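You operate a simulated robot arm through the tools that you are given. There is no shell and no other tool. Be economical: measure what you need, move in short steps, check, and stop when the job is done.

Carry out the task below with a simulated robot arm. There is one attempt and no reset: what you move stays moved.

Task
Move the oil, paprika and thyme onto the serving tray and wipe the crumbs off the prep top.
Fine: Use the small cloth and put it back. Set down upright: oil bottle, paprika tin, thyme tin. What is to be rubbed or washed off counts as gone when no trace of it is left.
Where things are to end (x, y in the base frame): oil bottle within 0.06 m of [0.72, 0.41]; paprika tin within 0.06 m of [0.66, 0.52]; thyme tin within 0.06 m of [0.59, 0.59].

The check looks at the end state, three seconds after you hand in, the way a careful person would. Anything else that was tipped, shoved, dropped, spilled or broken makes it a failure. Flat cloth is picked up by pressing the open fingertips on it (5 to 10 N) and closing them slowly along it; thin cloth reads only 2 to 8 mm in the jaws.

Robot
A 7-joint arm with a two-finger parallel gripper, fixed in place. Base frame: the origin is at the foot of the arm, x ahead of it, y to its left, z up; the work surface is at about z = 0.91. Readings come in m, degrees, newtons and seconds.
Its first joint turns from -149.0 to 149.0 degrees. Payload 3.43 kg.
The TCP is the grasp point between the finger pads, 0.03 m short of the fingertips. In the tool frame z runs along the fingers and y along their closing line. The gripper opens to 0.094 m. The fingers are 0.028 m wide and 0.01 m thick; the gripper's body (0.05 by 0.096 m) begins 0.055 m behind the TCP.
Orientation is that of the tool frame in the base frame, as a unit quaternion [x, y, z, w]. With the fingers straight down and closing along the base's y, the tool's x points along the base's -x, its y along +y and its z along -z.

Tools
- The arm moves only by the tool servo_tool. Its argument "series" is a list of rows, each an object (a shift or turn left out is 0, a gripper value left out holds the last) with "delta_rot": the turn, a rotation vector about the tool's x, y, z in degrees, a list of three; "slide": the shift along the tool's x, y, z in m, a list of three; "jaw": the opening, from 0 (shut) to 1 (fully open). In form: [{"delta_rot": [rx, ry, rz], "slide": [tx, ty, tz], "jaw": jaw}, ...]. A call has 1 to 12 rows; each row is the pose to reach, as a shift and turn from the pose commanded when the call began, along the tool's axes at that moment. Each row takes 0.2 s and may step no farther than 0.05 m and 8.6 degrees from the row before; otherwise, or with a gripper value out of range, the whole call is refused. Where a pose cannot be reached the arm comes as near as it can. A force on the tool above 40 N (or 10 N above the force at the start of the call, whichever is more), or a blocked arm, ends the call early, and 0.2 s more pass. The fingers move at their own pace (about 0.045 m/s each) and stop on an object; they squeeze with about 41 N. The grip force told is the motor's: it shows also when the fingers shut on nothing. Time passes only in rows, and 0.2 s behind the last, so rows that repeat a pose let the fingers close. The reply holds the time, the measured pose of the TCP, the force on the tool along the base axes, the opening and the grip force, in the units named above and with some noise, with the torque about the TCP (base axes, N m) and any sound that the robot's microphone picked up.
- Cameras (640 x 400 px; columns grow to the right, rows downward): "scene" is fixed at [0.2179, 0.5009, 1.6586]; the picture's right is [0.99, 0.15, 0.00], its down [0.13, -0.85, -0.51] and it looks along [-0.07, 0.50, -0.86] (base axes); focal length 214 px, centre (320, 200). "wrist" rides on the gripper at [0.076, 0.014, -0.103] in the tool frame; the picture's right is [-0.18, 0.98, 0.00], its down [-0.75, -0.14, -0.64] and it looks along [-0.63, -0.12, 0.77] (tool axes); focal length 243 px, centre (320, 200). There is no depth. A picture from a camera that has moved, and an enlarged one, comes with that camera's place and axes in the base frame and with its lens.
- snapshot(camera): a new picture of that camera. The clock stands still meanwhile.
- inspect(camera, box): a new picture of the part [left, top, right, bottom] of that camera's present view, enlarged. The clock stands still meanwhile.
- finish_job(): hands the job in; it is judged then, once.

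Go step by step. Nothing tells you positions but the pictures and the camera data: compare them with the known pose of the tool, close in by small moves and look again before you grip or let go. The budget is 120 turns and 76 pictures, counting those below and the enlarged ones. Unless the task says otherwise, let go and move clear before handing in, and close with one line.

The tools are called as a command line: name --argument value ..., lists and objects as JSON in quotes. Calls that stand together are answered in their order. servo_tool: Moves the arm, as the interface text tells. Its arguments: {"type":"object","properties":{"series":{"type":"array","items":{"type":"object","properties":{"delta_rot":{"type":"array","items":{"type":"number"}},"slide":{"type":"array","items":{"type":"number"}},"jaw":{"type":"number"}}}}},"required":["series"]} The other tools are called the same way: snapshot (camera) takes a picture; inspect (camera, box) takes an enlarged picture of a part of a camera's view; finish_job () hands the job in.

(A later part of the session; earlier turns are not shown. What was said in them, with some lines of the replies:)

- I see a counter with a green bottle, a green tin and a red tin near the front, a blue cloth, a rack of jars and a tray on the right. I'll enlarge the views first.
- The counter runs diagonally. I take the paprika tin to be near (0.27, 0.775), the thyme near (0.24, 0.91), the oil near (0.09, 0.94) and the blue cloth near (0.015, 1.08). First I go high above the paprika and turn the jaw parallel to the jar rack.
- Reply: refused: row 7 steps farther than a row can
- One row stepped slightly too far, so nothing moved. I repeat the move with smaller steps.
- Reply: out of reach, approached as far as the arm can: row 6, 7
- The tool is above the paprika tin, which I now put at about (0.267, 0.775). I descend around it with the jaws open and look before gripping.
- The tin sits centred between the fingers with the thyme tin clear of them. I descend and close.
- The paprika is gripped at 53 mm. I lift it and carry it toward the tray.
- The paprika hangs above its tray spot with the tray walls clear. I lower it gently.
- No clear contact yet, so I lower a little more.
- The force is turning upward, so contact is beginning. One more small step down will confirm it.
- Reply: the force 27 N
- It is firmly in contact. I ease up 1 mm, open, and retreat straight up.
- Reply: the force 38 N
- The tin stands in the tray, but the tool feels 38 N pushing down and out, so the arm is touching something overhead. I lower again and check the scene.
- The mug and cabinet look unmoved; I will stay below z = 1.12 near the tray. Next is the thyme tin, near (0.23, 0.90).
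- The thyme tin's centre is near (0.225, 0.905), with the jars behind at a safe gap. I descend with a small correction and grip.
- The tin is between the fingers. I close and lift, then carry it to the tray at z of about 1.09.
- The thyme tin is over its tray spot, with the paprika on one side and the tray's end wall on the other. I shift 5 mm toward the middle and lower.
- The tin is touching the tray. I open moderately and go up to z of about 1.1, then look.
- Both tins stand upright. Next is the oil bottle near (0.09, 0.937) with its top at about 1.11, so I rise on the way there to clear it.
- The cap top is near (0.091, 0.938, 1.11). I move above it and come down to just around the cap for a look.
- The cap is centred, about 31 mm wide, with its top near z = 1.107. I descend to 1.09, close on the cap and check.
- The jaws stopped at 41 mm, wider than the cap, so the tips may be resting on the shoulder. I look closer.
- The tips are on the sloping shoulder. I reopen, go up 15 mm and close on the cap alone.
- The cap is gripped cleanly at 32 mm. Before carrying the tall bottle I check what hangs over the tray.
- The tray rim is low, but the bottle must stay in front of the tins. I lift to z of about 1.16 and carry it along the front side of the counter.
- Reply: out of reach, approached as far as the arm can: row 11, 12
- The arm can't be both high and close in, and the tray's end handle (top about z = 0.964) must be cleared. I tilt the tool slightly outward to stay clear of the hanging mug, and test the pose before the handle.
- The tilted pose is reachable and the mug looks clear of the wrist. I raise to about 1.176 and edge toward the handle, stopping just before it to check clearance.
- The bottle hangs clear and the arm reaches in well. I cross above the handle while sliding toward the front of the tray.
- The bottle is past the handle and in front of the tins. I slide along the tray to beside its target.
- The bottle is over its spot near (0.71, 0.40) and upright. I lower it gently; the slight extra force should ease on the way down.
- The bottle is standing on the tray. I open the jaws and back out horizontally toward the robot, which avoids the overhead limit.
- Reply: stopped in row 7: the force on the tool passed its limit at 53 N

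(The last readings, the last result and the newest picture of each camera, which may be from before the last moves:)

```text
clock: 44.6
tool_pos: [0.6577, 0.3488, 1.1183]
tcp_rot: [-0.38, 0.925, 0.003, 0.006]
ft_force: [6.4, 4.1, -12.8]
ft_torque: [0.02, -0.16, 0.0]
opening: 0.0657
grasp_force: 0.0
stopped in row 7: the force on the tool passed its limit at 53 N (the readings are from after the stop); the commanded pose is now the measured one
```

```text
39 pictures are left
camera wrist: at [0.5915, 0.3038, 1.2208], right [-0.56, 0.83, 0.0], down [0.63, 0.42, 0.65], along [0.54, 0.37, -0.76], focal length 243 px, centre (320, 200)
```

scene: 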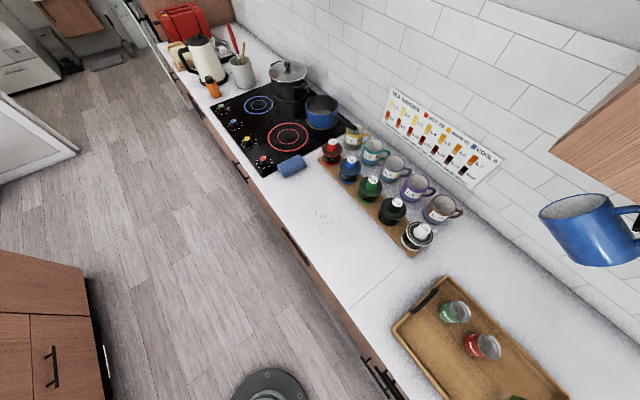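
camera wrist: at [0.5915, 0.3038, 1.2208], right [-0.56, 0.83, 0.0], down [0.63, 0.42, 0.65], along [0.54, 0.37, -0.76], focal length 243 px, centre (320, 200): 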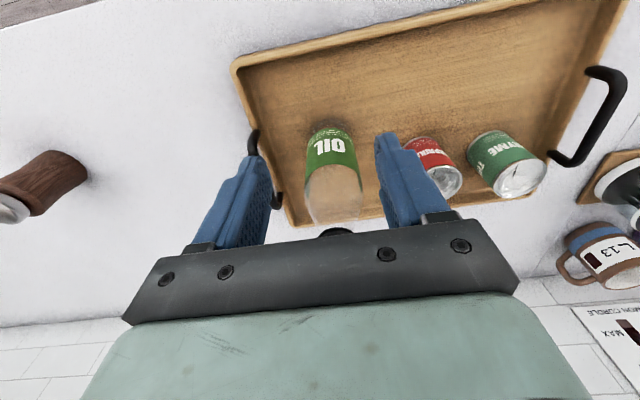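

The bottle stands free in the tray; the stop came from the arm folding onto itself. I tilt outward to relieve it and move left in front of everything.

servo_tool --series '[{"slide": [-0.006, 0.0, 0], "delta_rot": [0, -4, 0]}, {"slide": [-0.006, 0.02, 0], "delta_rot": [0, -8, 0]}, {"slide": [-0.006, 0.06, 0], "delta_rot": [0, -8, 0]}, {"slide": [-0.006, 0.108, 0], "delta_rot": [0, -8, 0]}, {"slide": [-0.006, 0.156, 0], "delta_rot": [0, -8, 0]}, {"slide": [-0.006, 0.204, 0], "delta_rot": [0, -8, 0]}, {"slide": [-0.006, 0.252, 0], "delta_rot": [0, -8, 0]}, {"slide": [-0.006, 0.3, 0], "delta_rot": [0, -8, 0]}, {"slide": [-0.006, 0.348, 0], "delta_rot": [0, -8, 0]}, {"slide": [-0.006, 0.396, 0], "delta_rot": [0, -8, 0]}, {"slide": [-0.006, 0.444, 0], "delta_rot": [0, -8, 0]}, {"slide": [-0.006, 0.492, 0], "delta_rot": [0, -8, 0], "jaw": 1}]'

snapshot --camera "scene"

```text
clock: 47.2
tool_pos: [0.3149, 0.7029, 1.1186]
tcp_rot: [-0.378, 0.923, 0.028, 0.07]
ft_force: [0.3, 0.1, 0.1]
ft_torque: [-0.01, 0.02, 0.02]
opening: 0.0941
grasp_force: 0.0
```

```text
38 pictures are left
```

scene: 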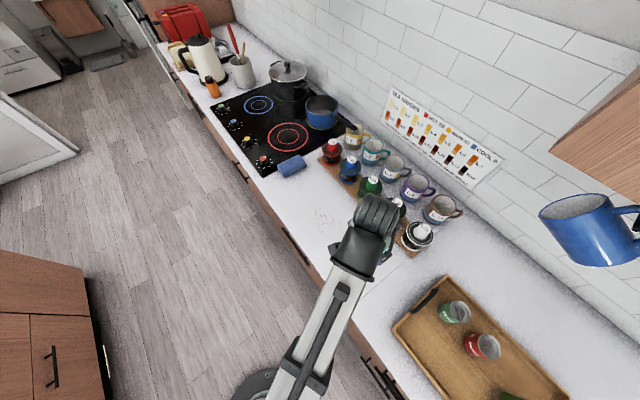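

All three items are on the tray. Now I study the cloth and the crumbs.

inspect --camera "scene" --box '[250, 135, 370, 235]'

inspect --camera "wrist" --box '[330, 0, 640, 200]'

```text
4.00 times, centred on (310, 185) of scene
camera zoom: at [0.2179, 0.5009, 1.6586], right [0.99, 0.15, 0.0], down [0.13, -0.85, -0.51], along [-0.07, 0.5, -0.86], focal length 858 px, centre (360, 260)
```

zoom: 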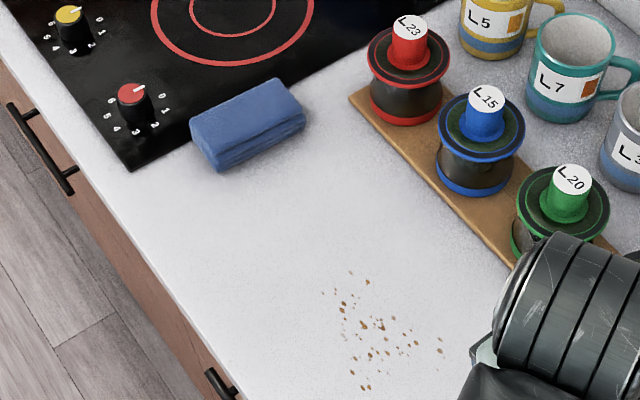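

```text
2.00 times, centred on (485, 100) of wrist
camera zoom: at [0.2395, 0.6486, 1.209], right [-0.56, 0.83, 0.03], down [0.56, 0.36, 0.75], along [0.61, 0.44, -0.66], focal length 485 px, centre (-10, 400)
```

zoom: 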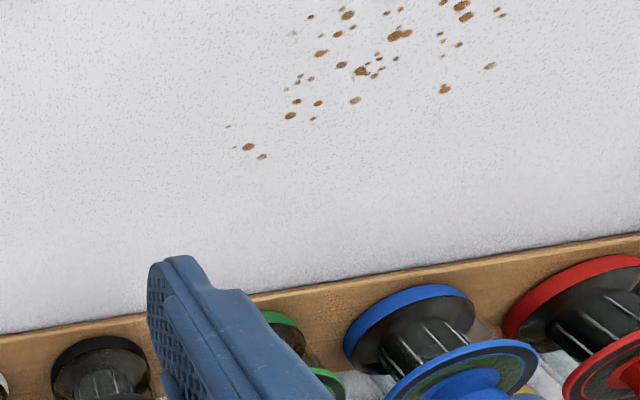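

The cloth is a folded block, about 0.11 × 0.06 × 0.038 m, centred near (0.011, 1.072) with its long side across the counter. That is past straight-down reach, so I approach with the tool tilted about 40° outward and the jaws closing across its width.

servo_tool --series '[{"slide": [-0.002, 0.043, 0], "delta_rot": [0, -2.9, 0]}, {"slide": [-0.004, 0.086, 0], "delta_rot": [0, -5.8, 0]}, {"slide": [-0.006, 0.129, 0], "delta_rot": [0, -8.7, 0]}, {"slide": [-0.008, 0.172, 0], "delta_rot": [0, -11.6, 0]}, {"slide": [-0.01, 0.215, 0], "delta_rot": [0, -14.5, 0]}, {"slide": [-0.012, 0.258, 0], "delta_rot": [0, -17.4, 0]}, {"slide": [-0.014, 0.301, 0], "delta_rot": [0, -20.3, 0]}, {"slide": [-0.016, 0.344, 0], "delta_rot": [0, -23.2, 0]}, {"slide": [-0.018, 0.387, 0], "delta_rot": [0, -26.1, 0]}, {"slide": [-0.02, 0.43, 0], "delta_rot": [0, -29, 0]}, {"slide": [-0.024, 0.472, 0], "delta_rot": [0, -31.5, 0]}]'

snapshot --camera "wrist"

snapshot --camera "scene"

```text
clock: 49.6
tool_pos: [0.0016, 1.055, 1.1199]
tcp_rot: [-0.358, 0.868, 0.13, 0.318]
ft_force: [1.5, 0.0, -0.7]
ft_torque: [0.0, 0.03, 0.01]
opening: 0.094
grasp_force: 0.0
```

```text
35 pictures are left
camera wrist: at [-0.0979, 0.9775, 1.1506], right [-0.59, 0.8, 0.12], down [0.21, 0.01, 0.98], along [0.78, 0.6, -0.18], focal length 243 px, centre (320, 200)
```

wrist: 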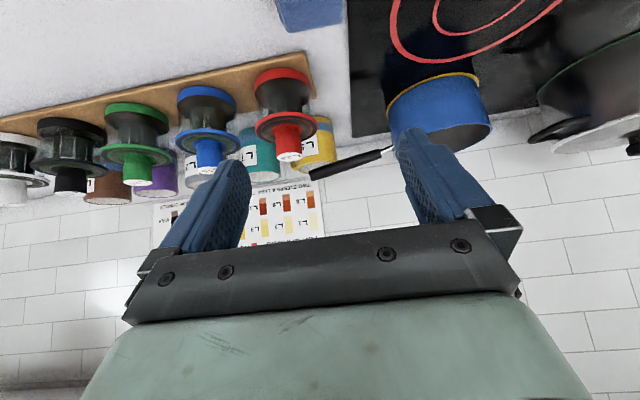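

```text
34 pictures are left
```

scene: 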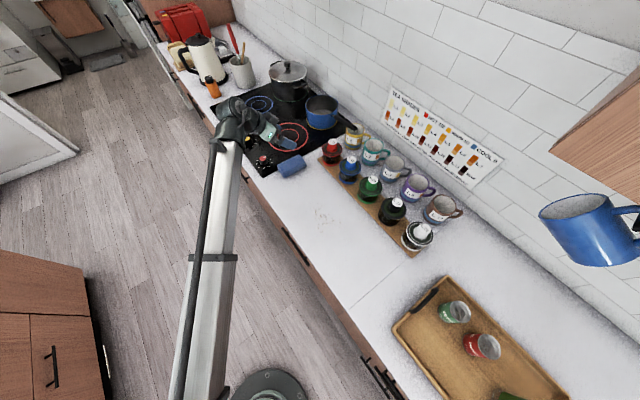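

The tilted pose reaches, and the cloth's centreline is about 5 mm to the side of the jaw. I descend most of the way and look again.

servo_tool --series '[{"slide": [0.02, 0.005, 0.03]}, {"slide": [0.04, 0.005, 0.06]}, {"slide": [0.055, 0.005, 0.082]}, {"slide": [0.0675, 0.005, 0.1002]}]'

snapshot --camera "wrist"

inspect --camera "scene" --box '[200, 90, 340, 210]'

```text
clock: 50.6
tool_pos: [0.0061, 1.0678, 1.0016]
tcp_rot: [-0.358, 0.868, 0.13, 0.318]
ft_force: [-0.1, 0.3, 0.1]
ft_torque: [0.01, 0.0, -0.02]
opening: 0.0939
grasp_force: 0.2
```

```text
33 pictures are left
camera wrist: at [-0.0932, 0.9893, 1.031], right [-0.59, 0.8, 0.12], down [0.21, 0.01, 0.98], along [0.78, 0.6, -0.18], focal length 243 px, centre (320, 200)
```

wrist: 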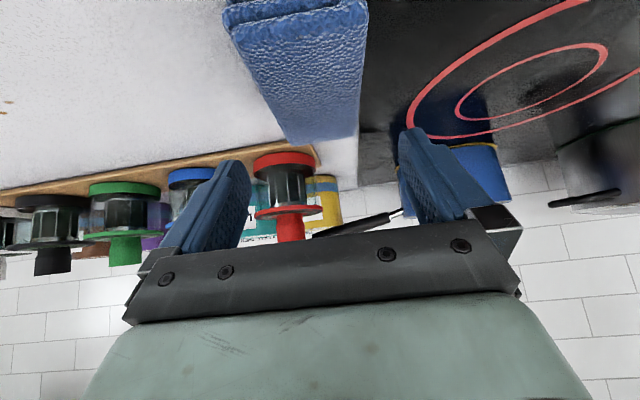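

```text
3.33 times, centred on (270, 150) of scene
camera zoom: at [0.2179, 0.5009, 1.6586], right [0.99, 0.15, 0.0], down [0.13, -0.85, -0.51], along [-0.07, 0.5, -0.86], focal length 715 px, centre (487, 367)
```

zoom: 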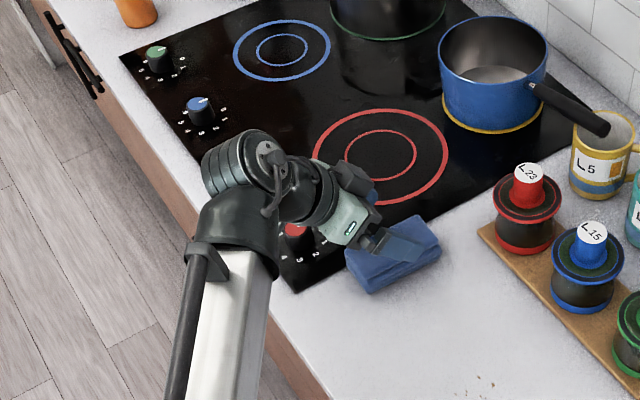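

The cloth sits squarely between the fingers. I descend to straddle it and close gradually.

servo_tool --series '[{"slide": [0.0167, 0, 0.0213]}, {"slide": [0.0333, 0, 0.0426]}, {"slide": [0.0333, 0, 0.0426], "jaw": 0.75}, {"slide": [0.0333, 0, 0.0426], "jaw": 0.6}, {"slide": [0.0333, 0, 0.0426], "jaw": 0.5}, {"slide": [0.0333, 0, 0.0426], "jaw": 0.4}, {"slide": [0.0333, 0, 0.0426], "jaw": 0.4}]'

snapshot --camera "wrist"

```text
clock: 52.2
tool_pos: [0.0073, 1.0675, 0.949]
tcp_rot: [-0.357, 0.869, 0.13, 0.318]
ft_force: [-5.9, 3.6, 10.0]
ft_torque: [0.37, 0.28, 0.03]
opening: 0.0632
grasp_force: 41.0
```

```text
31 pictures are left
camera wrist: at [-0.0917, 0.9902, 0.9774], right [-0.59, 0.8, 0.12], down [0.21, 0.01, 0.98], along [0.78, 0.6, -0.18], focal length 243 px, centre (320, 200)
```

wrist: 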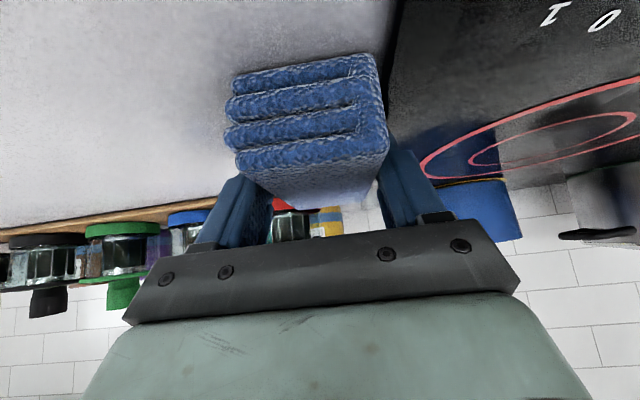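

The cloth is held as a firm block at 63 mm. I lift it a few centimetres and check that the whole stack comes along.

servo_tool --series '[{"slide": [-0.0097, 0, -0.0115]}, {"slide": [-0.0258, 0, -0.0306]}, {"slide": [-0.0258, 0, -0.0306]}]'

snapshot --camera "wrist"

inspect --camera "scene" --box '[240, 110, 380, 240]'

```text
clock: 53.0
tool_pos: [0.0068, 1.0681, 0.9868]
tcp_rot: [-0.357, 0.869, 0.129, 0.317]
ft_force: [-0.1, 0.0, 0.2]
ft_torque: [-0.02, 0.0, 0.0]
opening: 0.0632
grasp_force: 40.8
```

```text
30 pictures are left
camera wrist: at [-0.0919, 0.9903, 1.0165], right [-0.59, 0.8, 0.12], down [0.21, 0.02, 0.98], along [0.78, 0.6, -0.18], focal length 243 px, centre (320, 200)
```

wrist: 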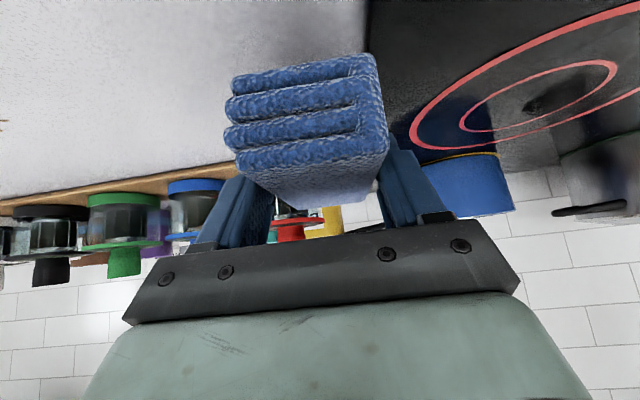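

```text
3.08 times, centred on (310, 175) of scene
camera zoom: at [0.2179, 0.5009, 1.6586], right [0.99, 0.15, 0.0], down [0.13, -0.85, -0.51], along [-0.07, 0.5, -0.86], focal length 660 px, centre (351, 277)
```

zoom: 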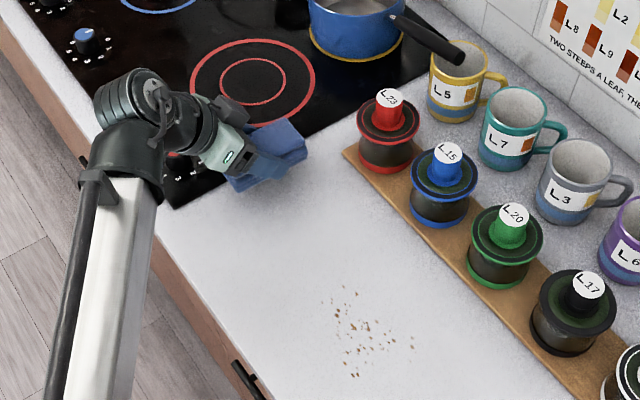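

The whole stack lifts cleanly. I carry it just left of the crumbs and set it down gently to feel for contact.

servo_tool --series '[{"slide": [0.005, -0.045, -0.0045]}, {"slide": [0.011, -0.092, -0.009]}, {"slide": [0.0164, -0.138, -0.0139]}, {"slide": [0.029, -0.138, 0.0014]}, {"slide": [0.0384, -0.138, 0.0122]}, {"slide": [0.0384, -0.138, 0.0122]}]'

servo_tool --series '[{"slide": [0.0013, 0, 0.0015]}, {"slide": [0.0013, 0, 0.0015]}]'

```text
clock: 54.4
tool_pos: [0.0894, 0.9569, 0.9534]
tcp_rot: [-0.357, 0.869, 0.13, 0.318]
ft_force: [-0.1, -0.5, -1.6]
ft_torque: [-0.04, 0.02, -0.01]
opening: 0.0631
grasp_force: 40.8
```

```text
clock: 55.0
tool_pos: [0.0891, 0.956, 0.9506]
tcp_rot: [-0.358, 0.868, 0.13, 0.318]
ft_force: [0.4, -0.7, -0.8]
ft_torque: [-0.02, -0.03, 0.01]
opening: 0.0632
grasp_force: 41.4
```

No contact yet, so I lower in millimetre steps.

servo_tool --series '[{"slide": [0.001, 0, 0.0012]}, {"slide": [0.001, 0, 0.0012]}]'

servo_tool --series '[{"slide": [0.0007, 0, 0.0008]}, {"slide": [0.0007, 0, 0.0008]}]'

```text
clock: 55.6
tool_pos: [0.0886, 0.9547, 0.9497]
tcp_rot: [-0.358, 0.868, 0.131, 0.318]
ft_force: [0.2, 0.0, 0.7]
ft_torque: [-0.03, 0.03, 0.01]
opening: 0.063
grasp_force: 40.3
```

```text
clock: 56.2
tool_pos: [0.0896, 0.9552, 0.9485]
tcp_rot: [-0.357, 0.869, 0.13, 0.318]
ft_force: [0.0, 0.0, -1.3]
ft_torque: [-0.02, 0.03, 0.01]
opening: 0.0628
grasp_force: 41.2
```

servo_tool --series '[{"slide": [0.0007, 0, 0.0008]}, {"slide": [0.0007, 0, 0.0008]}]'

servo_tool --series '[{"slide": [0.0004, 0, 0.0005]}, {"slide": [0.0004, 0, 0.0005]}]'

```text
clock: 56.8
tool_pos: [0.0895, 0.9551, 0.9484]
tcp_rot: [-0.358, 0.868, 0.131, 0.318]
ft_force: [-0.6, -0.2, 3.2]
ft_torque: [-0.07, -0.05, -0.04]
opening: 0.0633
grasp_force: 41.3
```

```text
clock: 57.4
tool_pos: [0.0883, 0.955, 0.9475]
tcp_rot: [-0.358, 0.868, 0.131, 0.318]
ft_force: [2.3, 1.6, 12.7]
ft_torque: [-0.3, -0.2, -0.03]
opening: 0.0631
grasp_force: 41.0
```

The cloth presses at about 12 N. I sweep it across the crumbs along the counter.

servo_tool --series '[{"slide": [0, -0.02, 0]}, {"slide": [0, -0.045, 0]}, {"slide": [0, -0.07, 0]}, {"slide": [0, -0.095, 0]}, {"slide": [0, -0.12, 0]}, {"slide": [0, -0.145, 0]}, {"slide": [0, -0.17, 0]}, {"slide": [0, -0.195, 0]}, {"slide": [0, -0.22, 0]}, {"slide": [0, -0.245, 0]}]'

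inspect --camera "scene" --box '[250, 140, 410, 260]'

```text
clock: 59.6
tool_pos: [0.2607, 0.7801, 0.9475]
tcp_rot: [-0.357, 0.868, 0.13, 0.318]
ft_force: [-4.7, 5.1, 16.1]
ft_torque: [-0.2, -0.12, -0.01]
opening: 0.0633
grasp_force: 41.2
```

```text
3.33 times, centred on (330, 200) of scene
camera zoom: at [0.2179, 0.5009, 1.6586], right [0.99, 0.15, 0.0], down [0.13, -0.85, -0.51], along [-0.07, 0.5, -0.86], focal length 715 px, centre (287, 200)
```

zoom: 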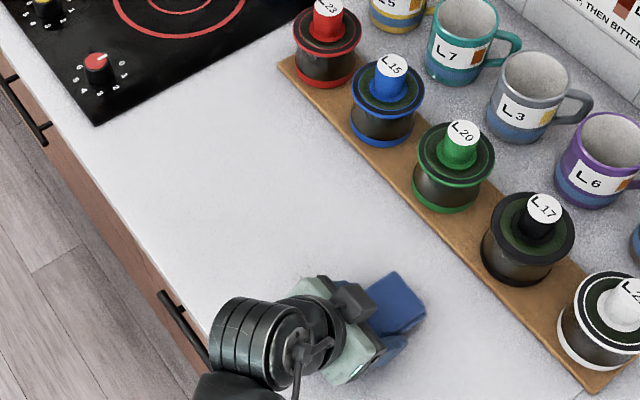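

The visible crumbs are gone. I make a return pass shifted slightly toward the front edge.

servo_tool --series '[{"slide": [0.0115, 0.0, -0.0097]}, {"slide": [0.0115, 0.025, -0.0097]}, {"slide": [0.0115, 0.05, -0.0097]}, {"slide": [0.0115, 0.075, -0.0097]}, {"slide": [0.0115, 0.1, -0.0097]}, {"slide": [0.0115, 0.125, -0.0097]}, {"slide": [0.0115, 0.15, -0.0097]}, {"slide": [0.0115, 0.175, -0.0097]}, {"slide": [0.0115, 0.2, -0.0097]}, {"slide": [0.0115, 0.225, -0.0097]}, {"slide": [0.0115, 0.25, -0.0097]}]'

inspect --camera "scene" --box '[270, 170, 390, 270]'

```text
clock: 62.0
tool_pos: [0.0738, 0.9479, 0.9459]
tcp_rot: [-0.358, 0.869, 0.13, 0.317]
ft_force: [3.8, -2.8, 14.2]
ft_torque: [-0.35, -0.1, 0.04]
opening: 0.0631
grasp_force: 41.1
```

```text
4.00 times, centred on (330, 220) of scene
camera zoom: at [0.2179, 0.5009, 1.6586], right [0.99, 0.15, 0.0], down [0.13, -0.85, -0.51], along [-0.07, 0.5, -0.86], focal length 858 px, centre (280, 120)
```

zoom: 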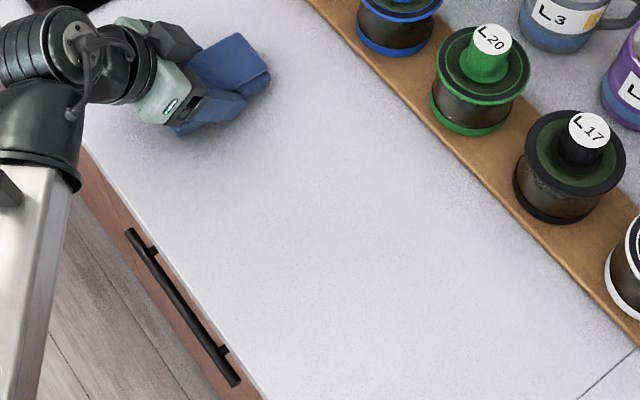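

The counter looks clean. I lift the cloth and return it to its original spot, hovering first.

servo_tool --series '[{"slide": [-0.0129, 0, -0.0153]}, {"slide": [-0.0258, 0, -0.0306]}, {"slide": [-0.035, 0.044, -0.0228]}, {"slide": [-0.045, 0.088, -0.0144]}, {"slide": [-0.0547, 0.1322, -0.0062]}, {"slide": [-0.0547, 0.1322, -0.0062]}]'

inspect --camera "wrist" --box '[180, 20, 440, 220]'

```text
clock: 63.4
tool_pos: [0.0083, 1.0694, 0.9865]
tcp_rot: [-0.358, 0.868, 0.13, 0.317]
ft_force: [0.2, -0.2, -0.2]
ft_torque: [0.03, -0.02, 0.03]
opening: 0.0629
grasp_force: 41.3
```

```text
2.00 times, centred on (310, 120) of wrist
camera zoom: at [-0.09, 0.9915, 1.0164], right [-0.59, 0.8, 0.12], down [0.21, 0.01, 0.98], along [0.78, 0.6, -0.18], focal length 485 px, centre (340, 360)
```

zoom: 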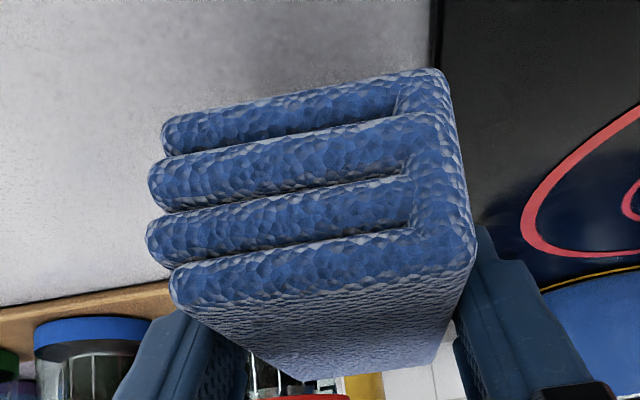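

It hovers over its old place within 2 mm. I lower it to contact.

servo_tool --series '[{"slide": [0.0129, 0, 0.0138]}, {"slide": [0.0245, 0, 0.0262]}, {"slide": [0.0245, 0, 0.0262]}]'

servo_tool --series '[{"slide": [0.0007, 0, 0.0008]}, {"slide": [0.001, 0, 0.0012]}]'

```text
clock: 64.2
tool_pos: [0.0081, 1.0672, 0.9507]
tcp_rot: [-0.358, 0.868, 0.13, 0.318]
ft_force: [0.2, 0.1, -1.2]
ft_torque: [-0.01, 0.02, 0.0]
opening: 0.0634
grasp_force: 40.9
```

```text
clock: 64.8
tool_pos: [0.0071, 1.0679, 0.95]
tcp_rot: [-0.358, 0.868, 0.13, 0.318]
ft_force: [-0.5, 0.1, 0.1]
ft_torque: [-0.04, 0.01, 0.0]
opening: 0.063
grasp_force: 40.7
```

servo_tool --series '[{"slide": [0.0006, 0, 0.0008]}, {"slide": [0.0006, 0, 0.0008]}]'

servo_tool --series '[{"slide": [0.0004, 0, 0.0005]}, {"slide": [0.0004, 0, 0.0005]}]'

```text
clock: 65.4
tool_pos: [0.0084, 1.0676, 0.948]
tcp_rot: [-0.357, 0.869, 0.13, 0.318]
ft_force: [0.4, 0.9, -0.3]
ft_torque: [0.0, 0.01, -0.01]
opening: 0.0632
grasp_force: 40.7
```

```text
clock: 66.0
tool_pos: [0.0064, 1.068, 0.9485]
tcp_rot: [-0.357, 0.868, 0.131, 0.318]
ft_force: [0.2, -0.3, 0.3]
ft_torque: [0.01, 0.0, -0.03]
opening: 0.063
grasp_force: 41.4
```

servo_tool --series '[{"slide": [0.0004, 0, 0.0005]}, {"slide": [0.0004, 0, 0.0005]}]'

servo_tool --series '[{"slide": [0.0003, 0, 0.0004]}, {"slide": [0.0003, 0, 0.0004]}]'

```text
clock: 66.6
tool_pos: [0.0067, 1.067, 0.9475]
tcp_rot: [-0.358, 0.868, 0.131, 0.317]
ft_force: [-1.1, -0.6, 5.5]
ft_torque: [0.12, 0.16, 0.05]
opening: 0.0632
grasp_force: 41.2
```

```text
clock: 67.2
tool_pos: [0.0069, 1.0673, 0.9479]
tcp_rot: [-0.357, 0.868, 0.132, 0.319]
ft_force: [-3.4, 0.3, 13.1]
ft_torque: [0.44, 0.38, 0.03]
opening: 0.0629
grasp_force: 41.4
```

It is in contact. I open the jaws and rise straight up, then look.

servo_tool --series '[{"jaw": 0.85}, {"jaw": 1.0}, {"jaw": 1.0}, {"slide": [-0.0129, 0, -0.0153], "jaw": 1}, {"slide": [-0.0387, 0, -0.0459], "jaw": 1}, {"slide": [-0.0645, 0, -0.0765], "jaw": 1}, {"slide": [-0.0903, 0, -0.1071], "jaw": 1}, {"slide": [-0.0903, -0.04, -0.1071], "jaw": 1}, {"slide": [-0.0903, -0.08, -0.1071], "jaw": 1}, {"slide": [-0.0903, -0.12, -0.1071], "jaw": 1}, {"slide": [-0.0903, -0.165, -0.1071], "jaw": 1}, {"slide": [-0.0903, -0.21, -0.1071], "jaw": 1}]'

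snapshot --camera "scene"

inspect --camera "scene" --box '[240, 130, 380, 260]'

inspect --camera "scene" --box '[380, 180, 640, 400]'

```text
clock: 69.8
tool_pos: [0.156, 0.9185, 1.0869]
tcp_rot: [-0.358, 0.868, 0.131, 0.318]
ft_force: [0.2, 0.3, -0.4]
ft_torque: [-0.02, 0.01, -0.01]
opening: 0.0941
grasp_force: 0.2
```

```text
25 pictures are left
```

scene: 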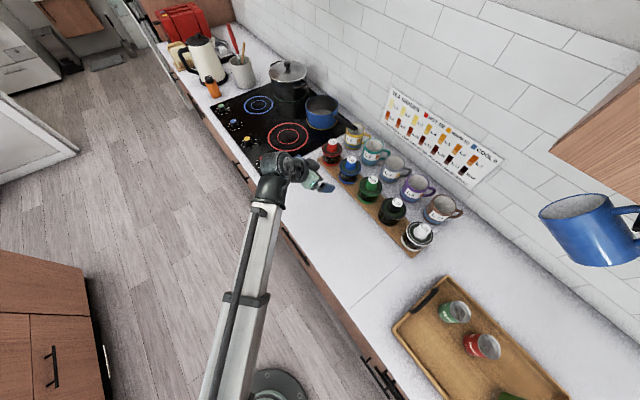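

```text
3.08 times, centred on (310, 195) of scene
camera zoom: at [0.2179, 0.5009, 1.6586], right [0.99, 0.15, 0.0], down [0.13, -0.85, -0.51], along [-0.07, 0.5, -0.86], focal length 660 px, centre (351, 215)
```

zoom: 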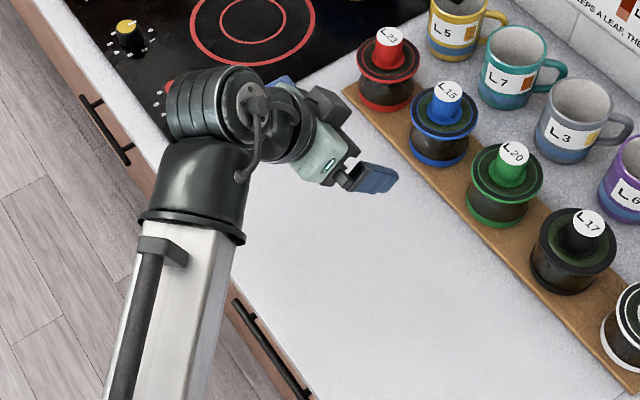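

```text
1.82 times, centred on (510, 290) of scene
camera zoom: at [0.2179, 0.5009, 1.6586], right [0.99, 0.15, 0.0], down [0.13, -0.85, -0.51], along [-0.07, 0.5, -0.86], focal length 390 px, centre (-26, 36)
```

zoom: 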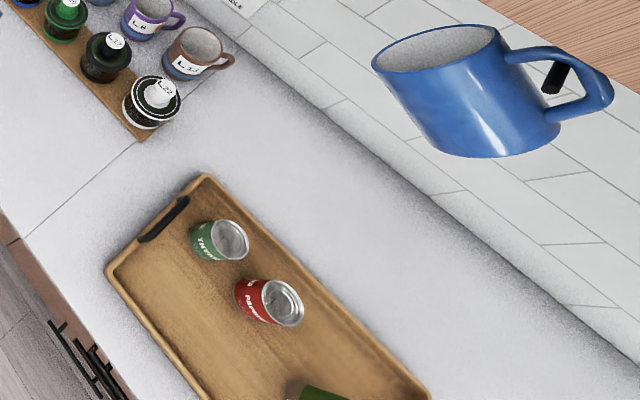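

I need a clear view of the cloth, the wiped area and the bottle. I move right and partly straighten the tool.

servo_tool --series '[{"slide": [0, -0.04, -0.005], "delta_rot": [0, 4, 0]}, {"slide": [0, -0.08, -0.01], "delta_rot": [0, 8, 0]}, {"slide": [0, -0.12, -0.015], "delta_rot": [0, 12, 0]}, {"slide": [0, -0.16, -0.02], "delta_rot": [0, 16, 0]}, {"slide": [0, -0.2, -0.02], "delta_rot": [0, 20, 0]}, {"slide": [0, -0.24, -0.02], "delta_rot": [0, 24, 0]}, {"slide": [0, -0.28, -0.02], "delta_rot": [0, 28, 0]}, {"slide": [0, -0.32, -0.02], "delta_rot": [0, 31, 0]}]'

inspect --camera "scene" --box '[240, 130, 380, 260]'

snapshot --camera "wrist"

```text
clock: 71.6
tool_pos: [0.3709, 0.6812, 1.101]
tcp_rot: [-0.38, 0.922, 0.029, 0.074]
ft_force: [1.2, -0.5, 0.2]
ft_torque: [-0.01, -0.02, -0.02]
opening: 0.0941
grasp_force: 0.1
```

```text
3.08 times, centred on (310, 195) of scene
camera zoom: at [0.2179, 0.5009, 1.6586], right [0.99, 0.15, 0.0], down [0.13, -0.85, -0.51], along [-0.07, 0.5, -0.86], focal length 660 px, centre (351, 215)
```

zoom: 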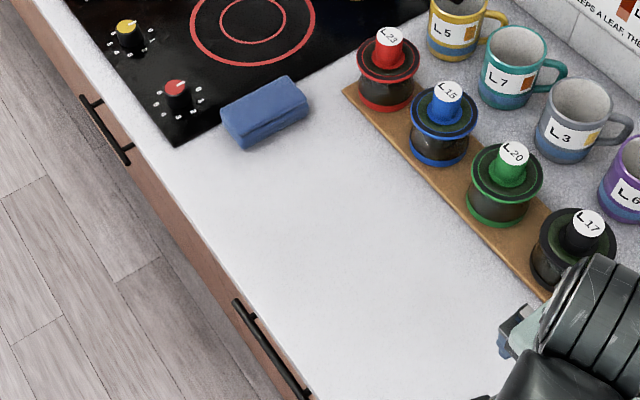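

```text
21 pictures are left
camera wrist: at [0.2951, 0.6263, 1.1909], right [-0.56, 0.83, 0.03], down [0.55, 0.35, 0.75], along [0.61, 0.44, -0.66], focal length 243 px, centre (320, 200)
```

wrist: 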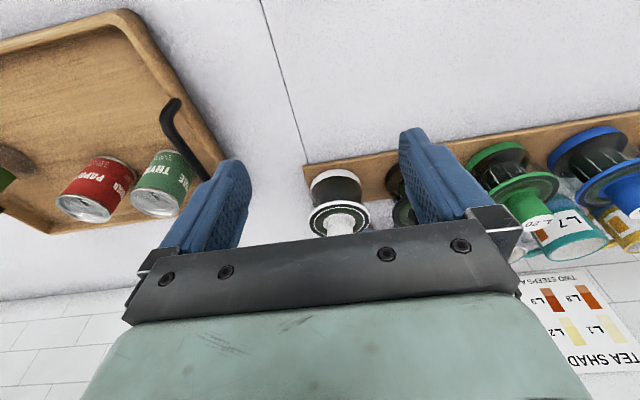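

The cloth is back exactly where it was and the counter looks spotless. I do one more check of the bottle and the wiped area.

servo_tool --series '[{"slide": [0, -0.045, 0]}, {"slide": [0, -0.09, 0]}, {"slide": [0, -0.13, 0]}]'

snapshot --camera "wrist"

inspect --camera "scene" --box '[295, 175, 375, 245]'

```text
clock: 72.4
tool_pos: [0.463, 0.5896, 1.1013]
tcp_rot: [-0.379, 0.922, 0.03, 0.075]
ft_force: [0.9, 0.2, 0.2]
ft_torque: [-0.02, -0.02, 0.0]
opening: 0.094
grasp_force: 0.1
```

```text
20 pictures are left
camera wrist: at [0.3871, 0.5345, 1.1911], right [-0.56, 0.83, 0.03], down [0.55, 0.35, 0.75], along [0.61, 0.44, -0.66], focal length 243 px, centre (320, 200)
```

wrist: 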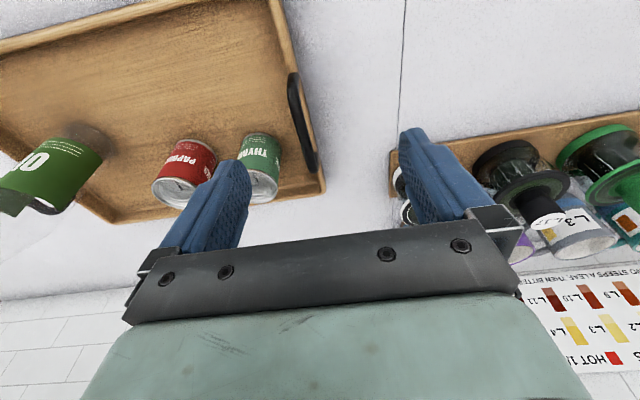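

```text
5.71 times, centred on (335, 210) of scene
camera zoom: at [0.2179, 0.5009, 1.6586], right [0.99, 0.15, 0.0], down [0.13, -0.85, -0.51], along [-0.07, 0.5, -0.86], focal length 1226 px, centre (234, 143)
```

zoom: 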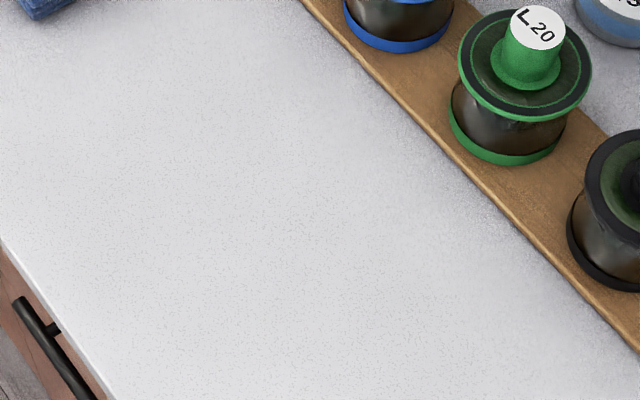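

The oil bottle, paprika and thyme stand upright on the tray. The counter shows no crumbs, the cloth is back in its place and the gripper is empty and clear, so I hand in.

finish_job

```text
The job is handed in.
```

The oil, paprika and thyme are upright on the tray at their spots, the crumbs are wiped off with no trace in the last pictures, the small cloth is back where it was, and I handed the job in.
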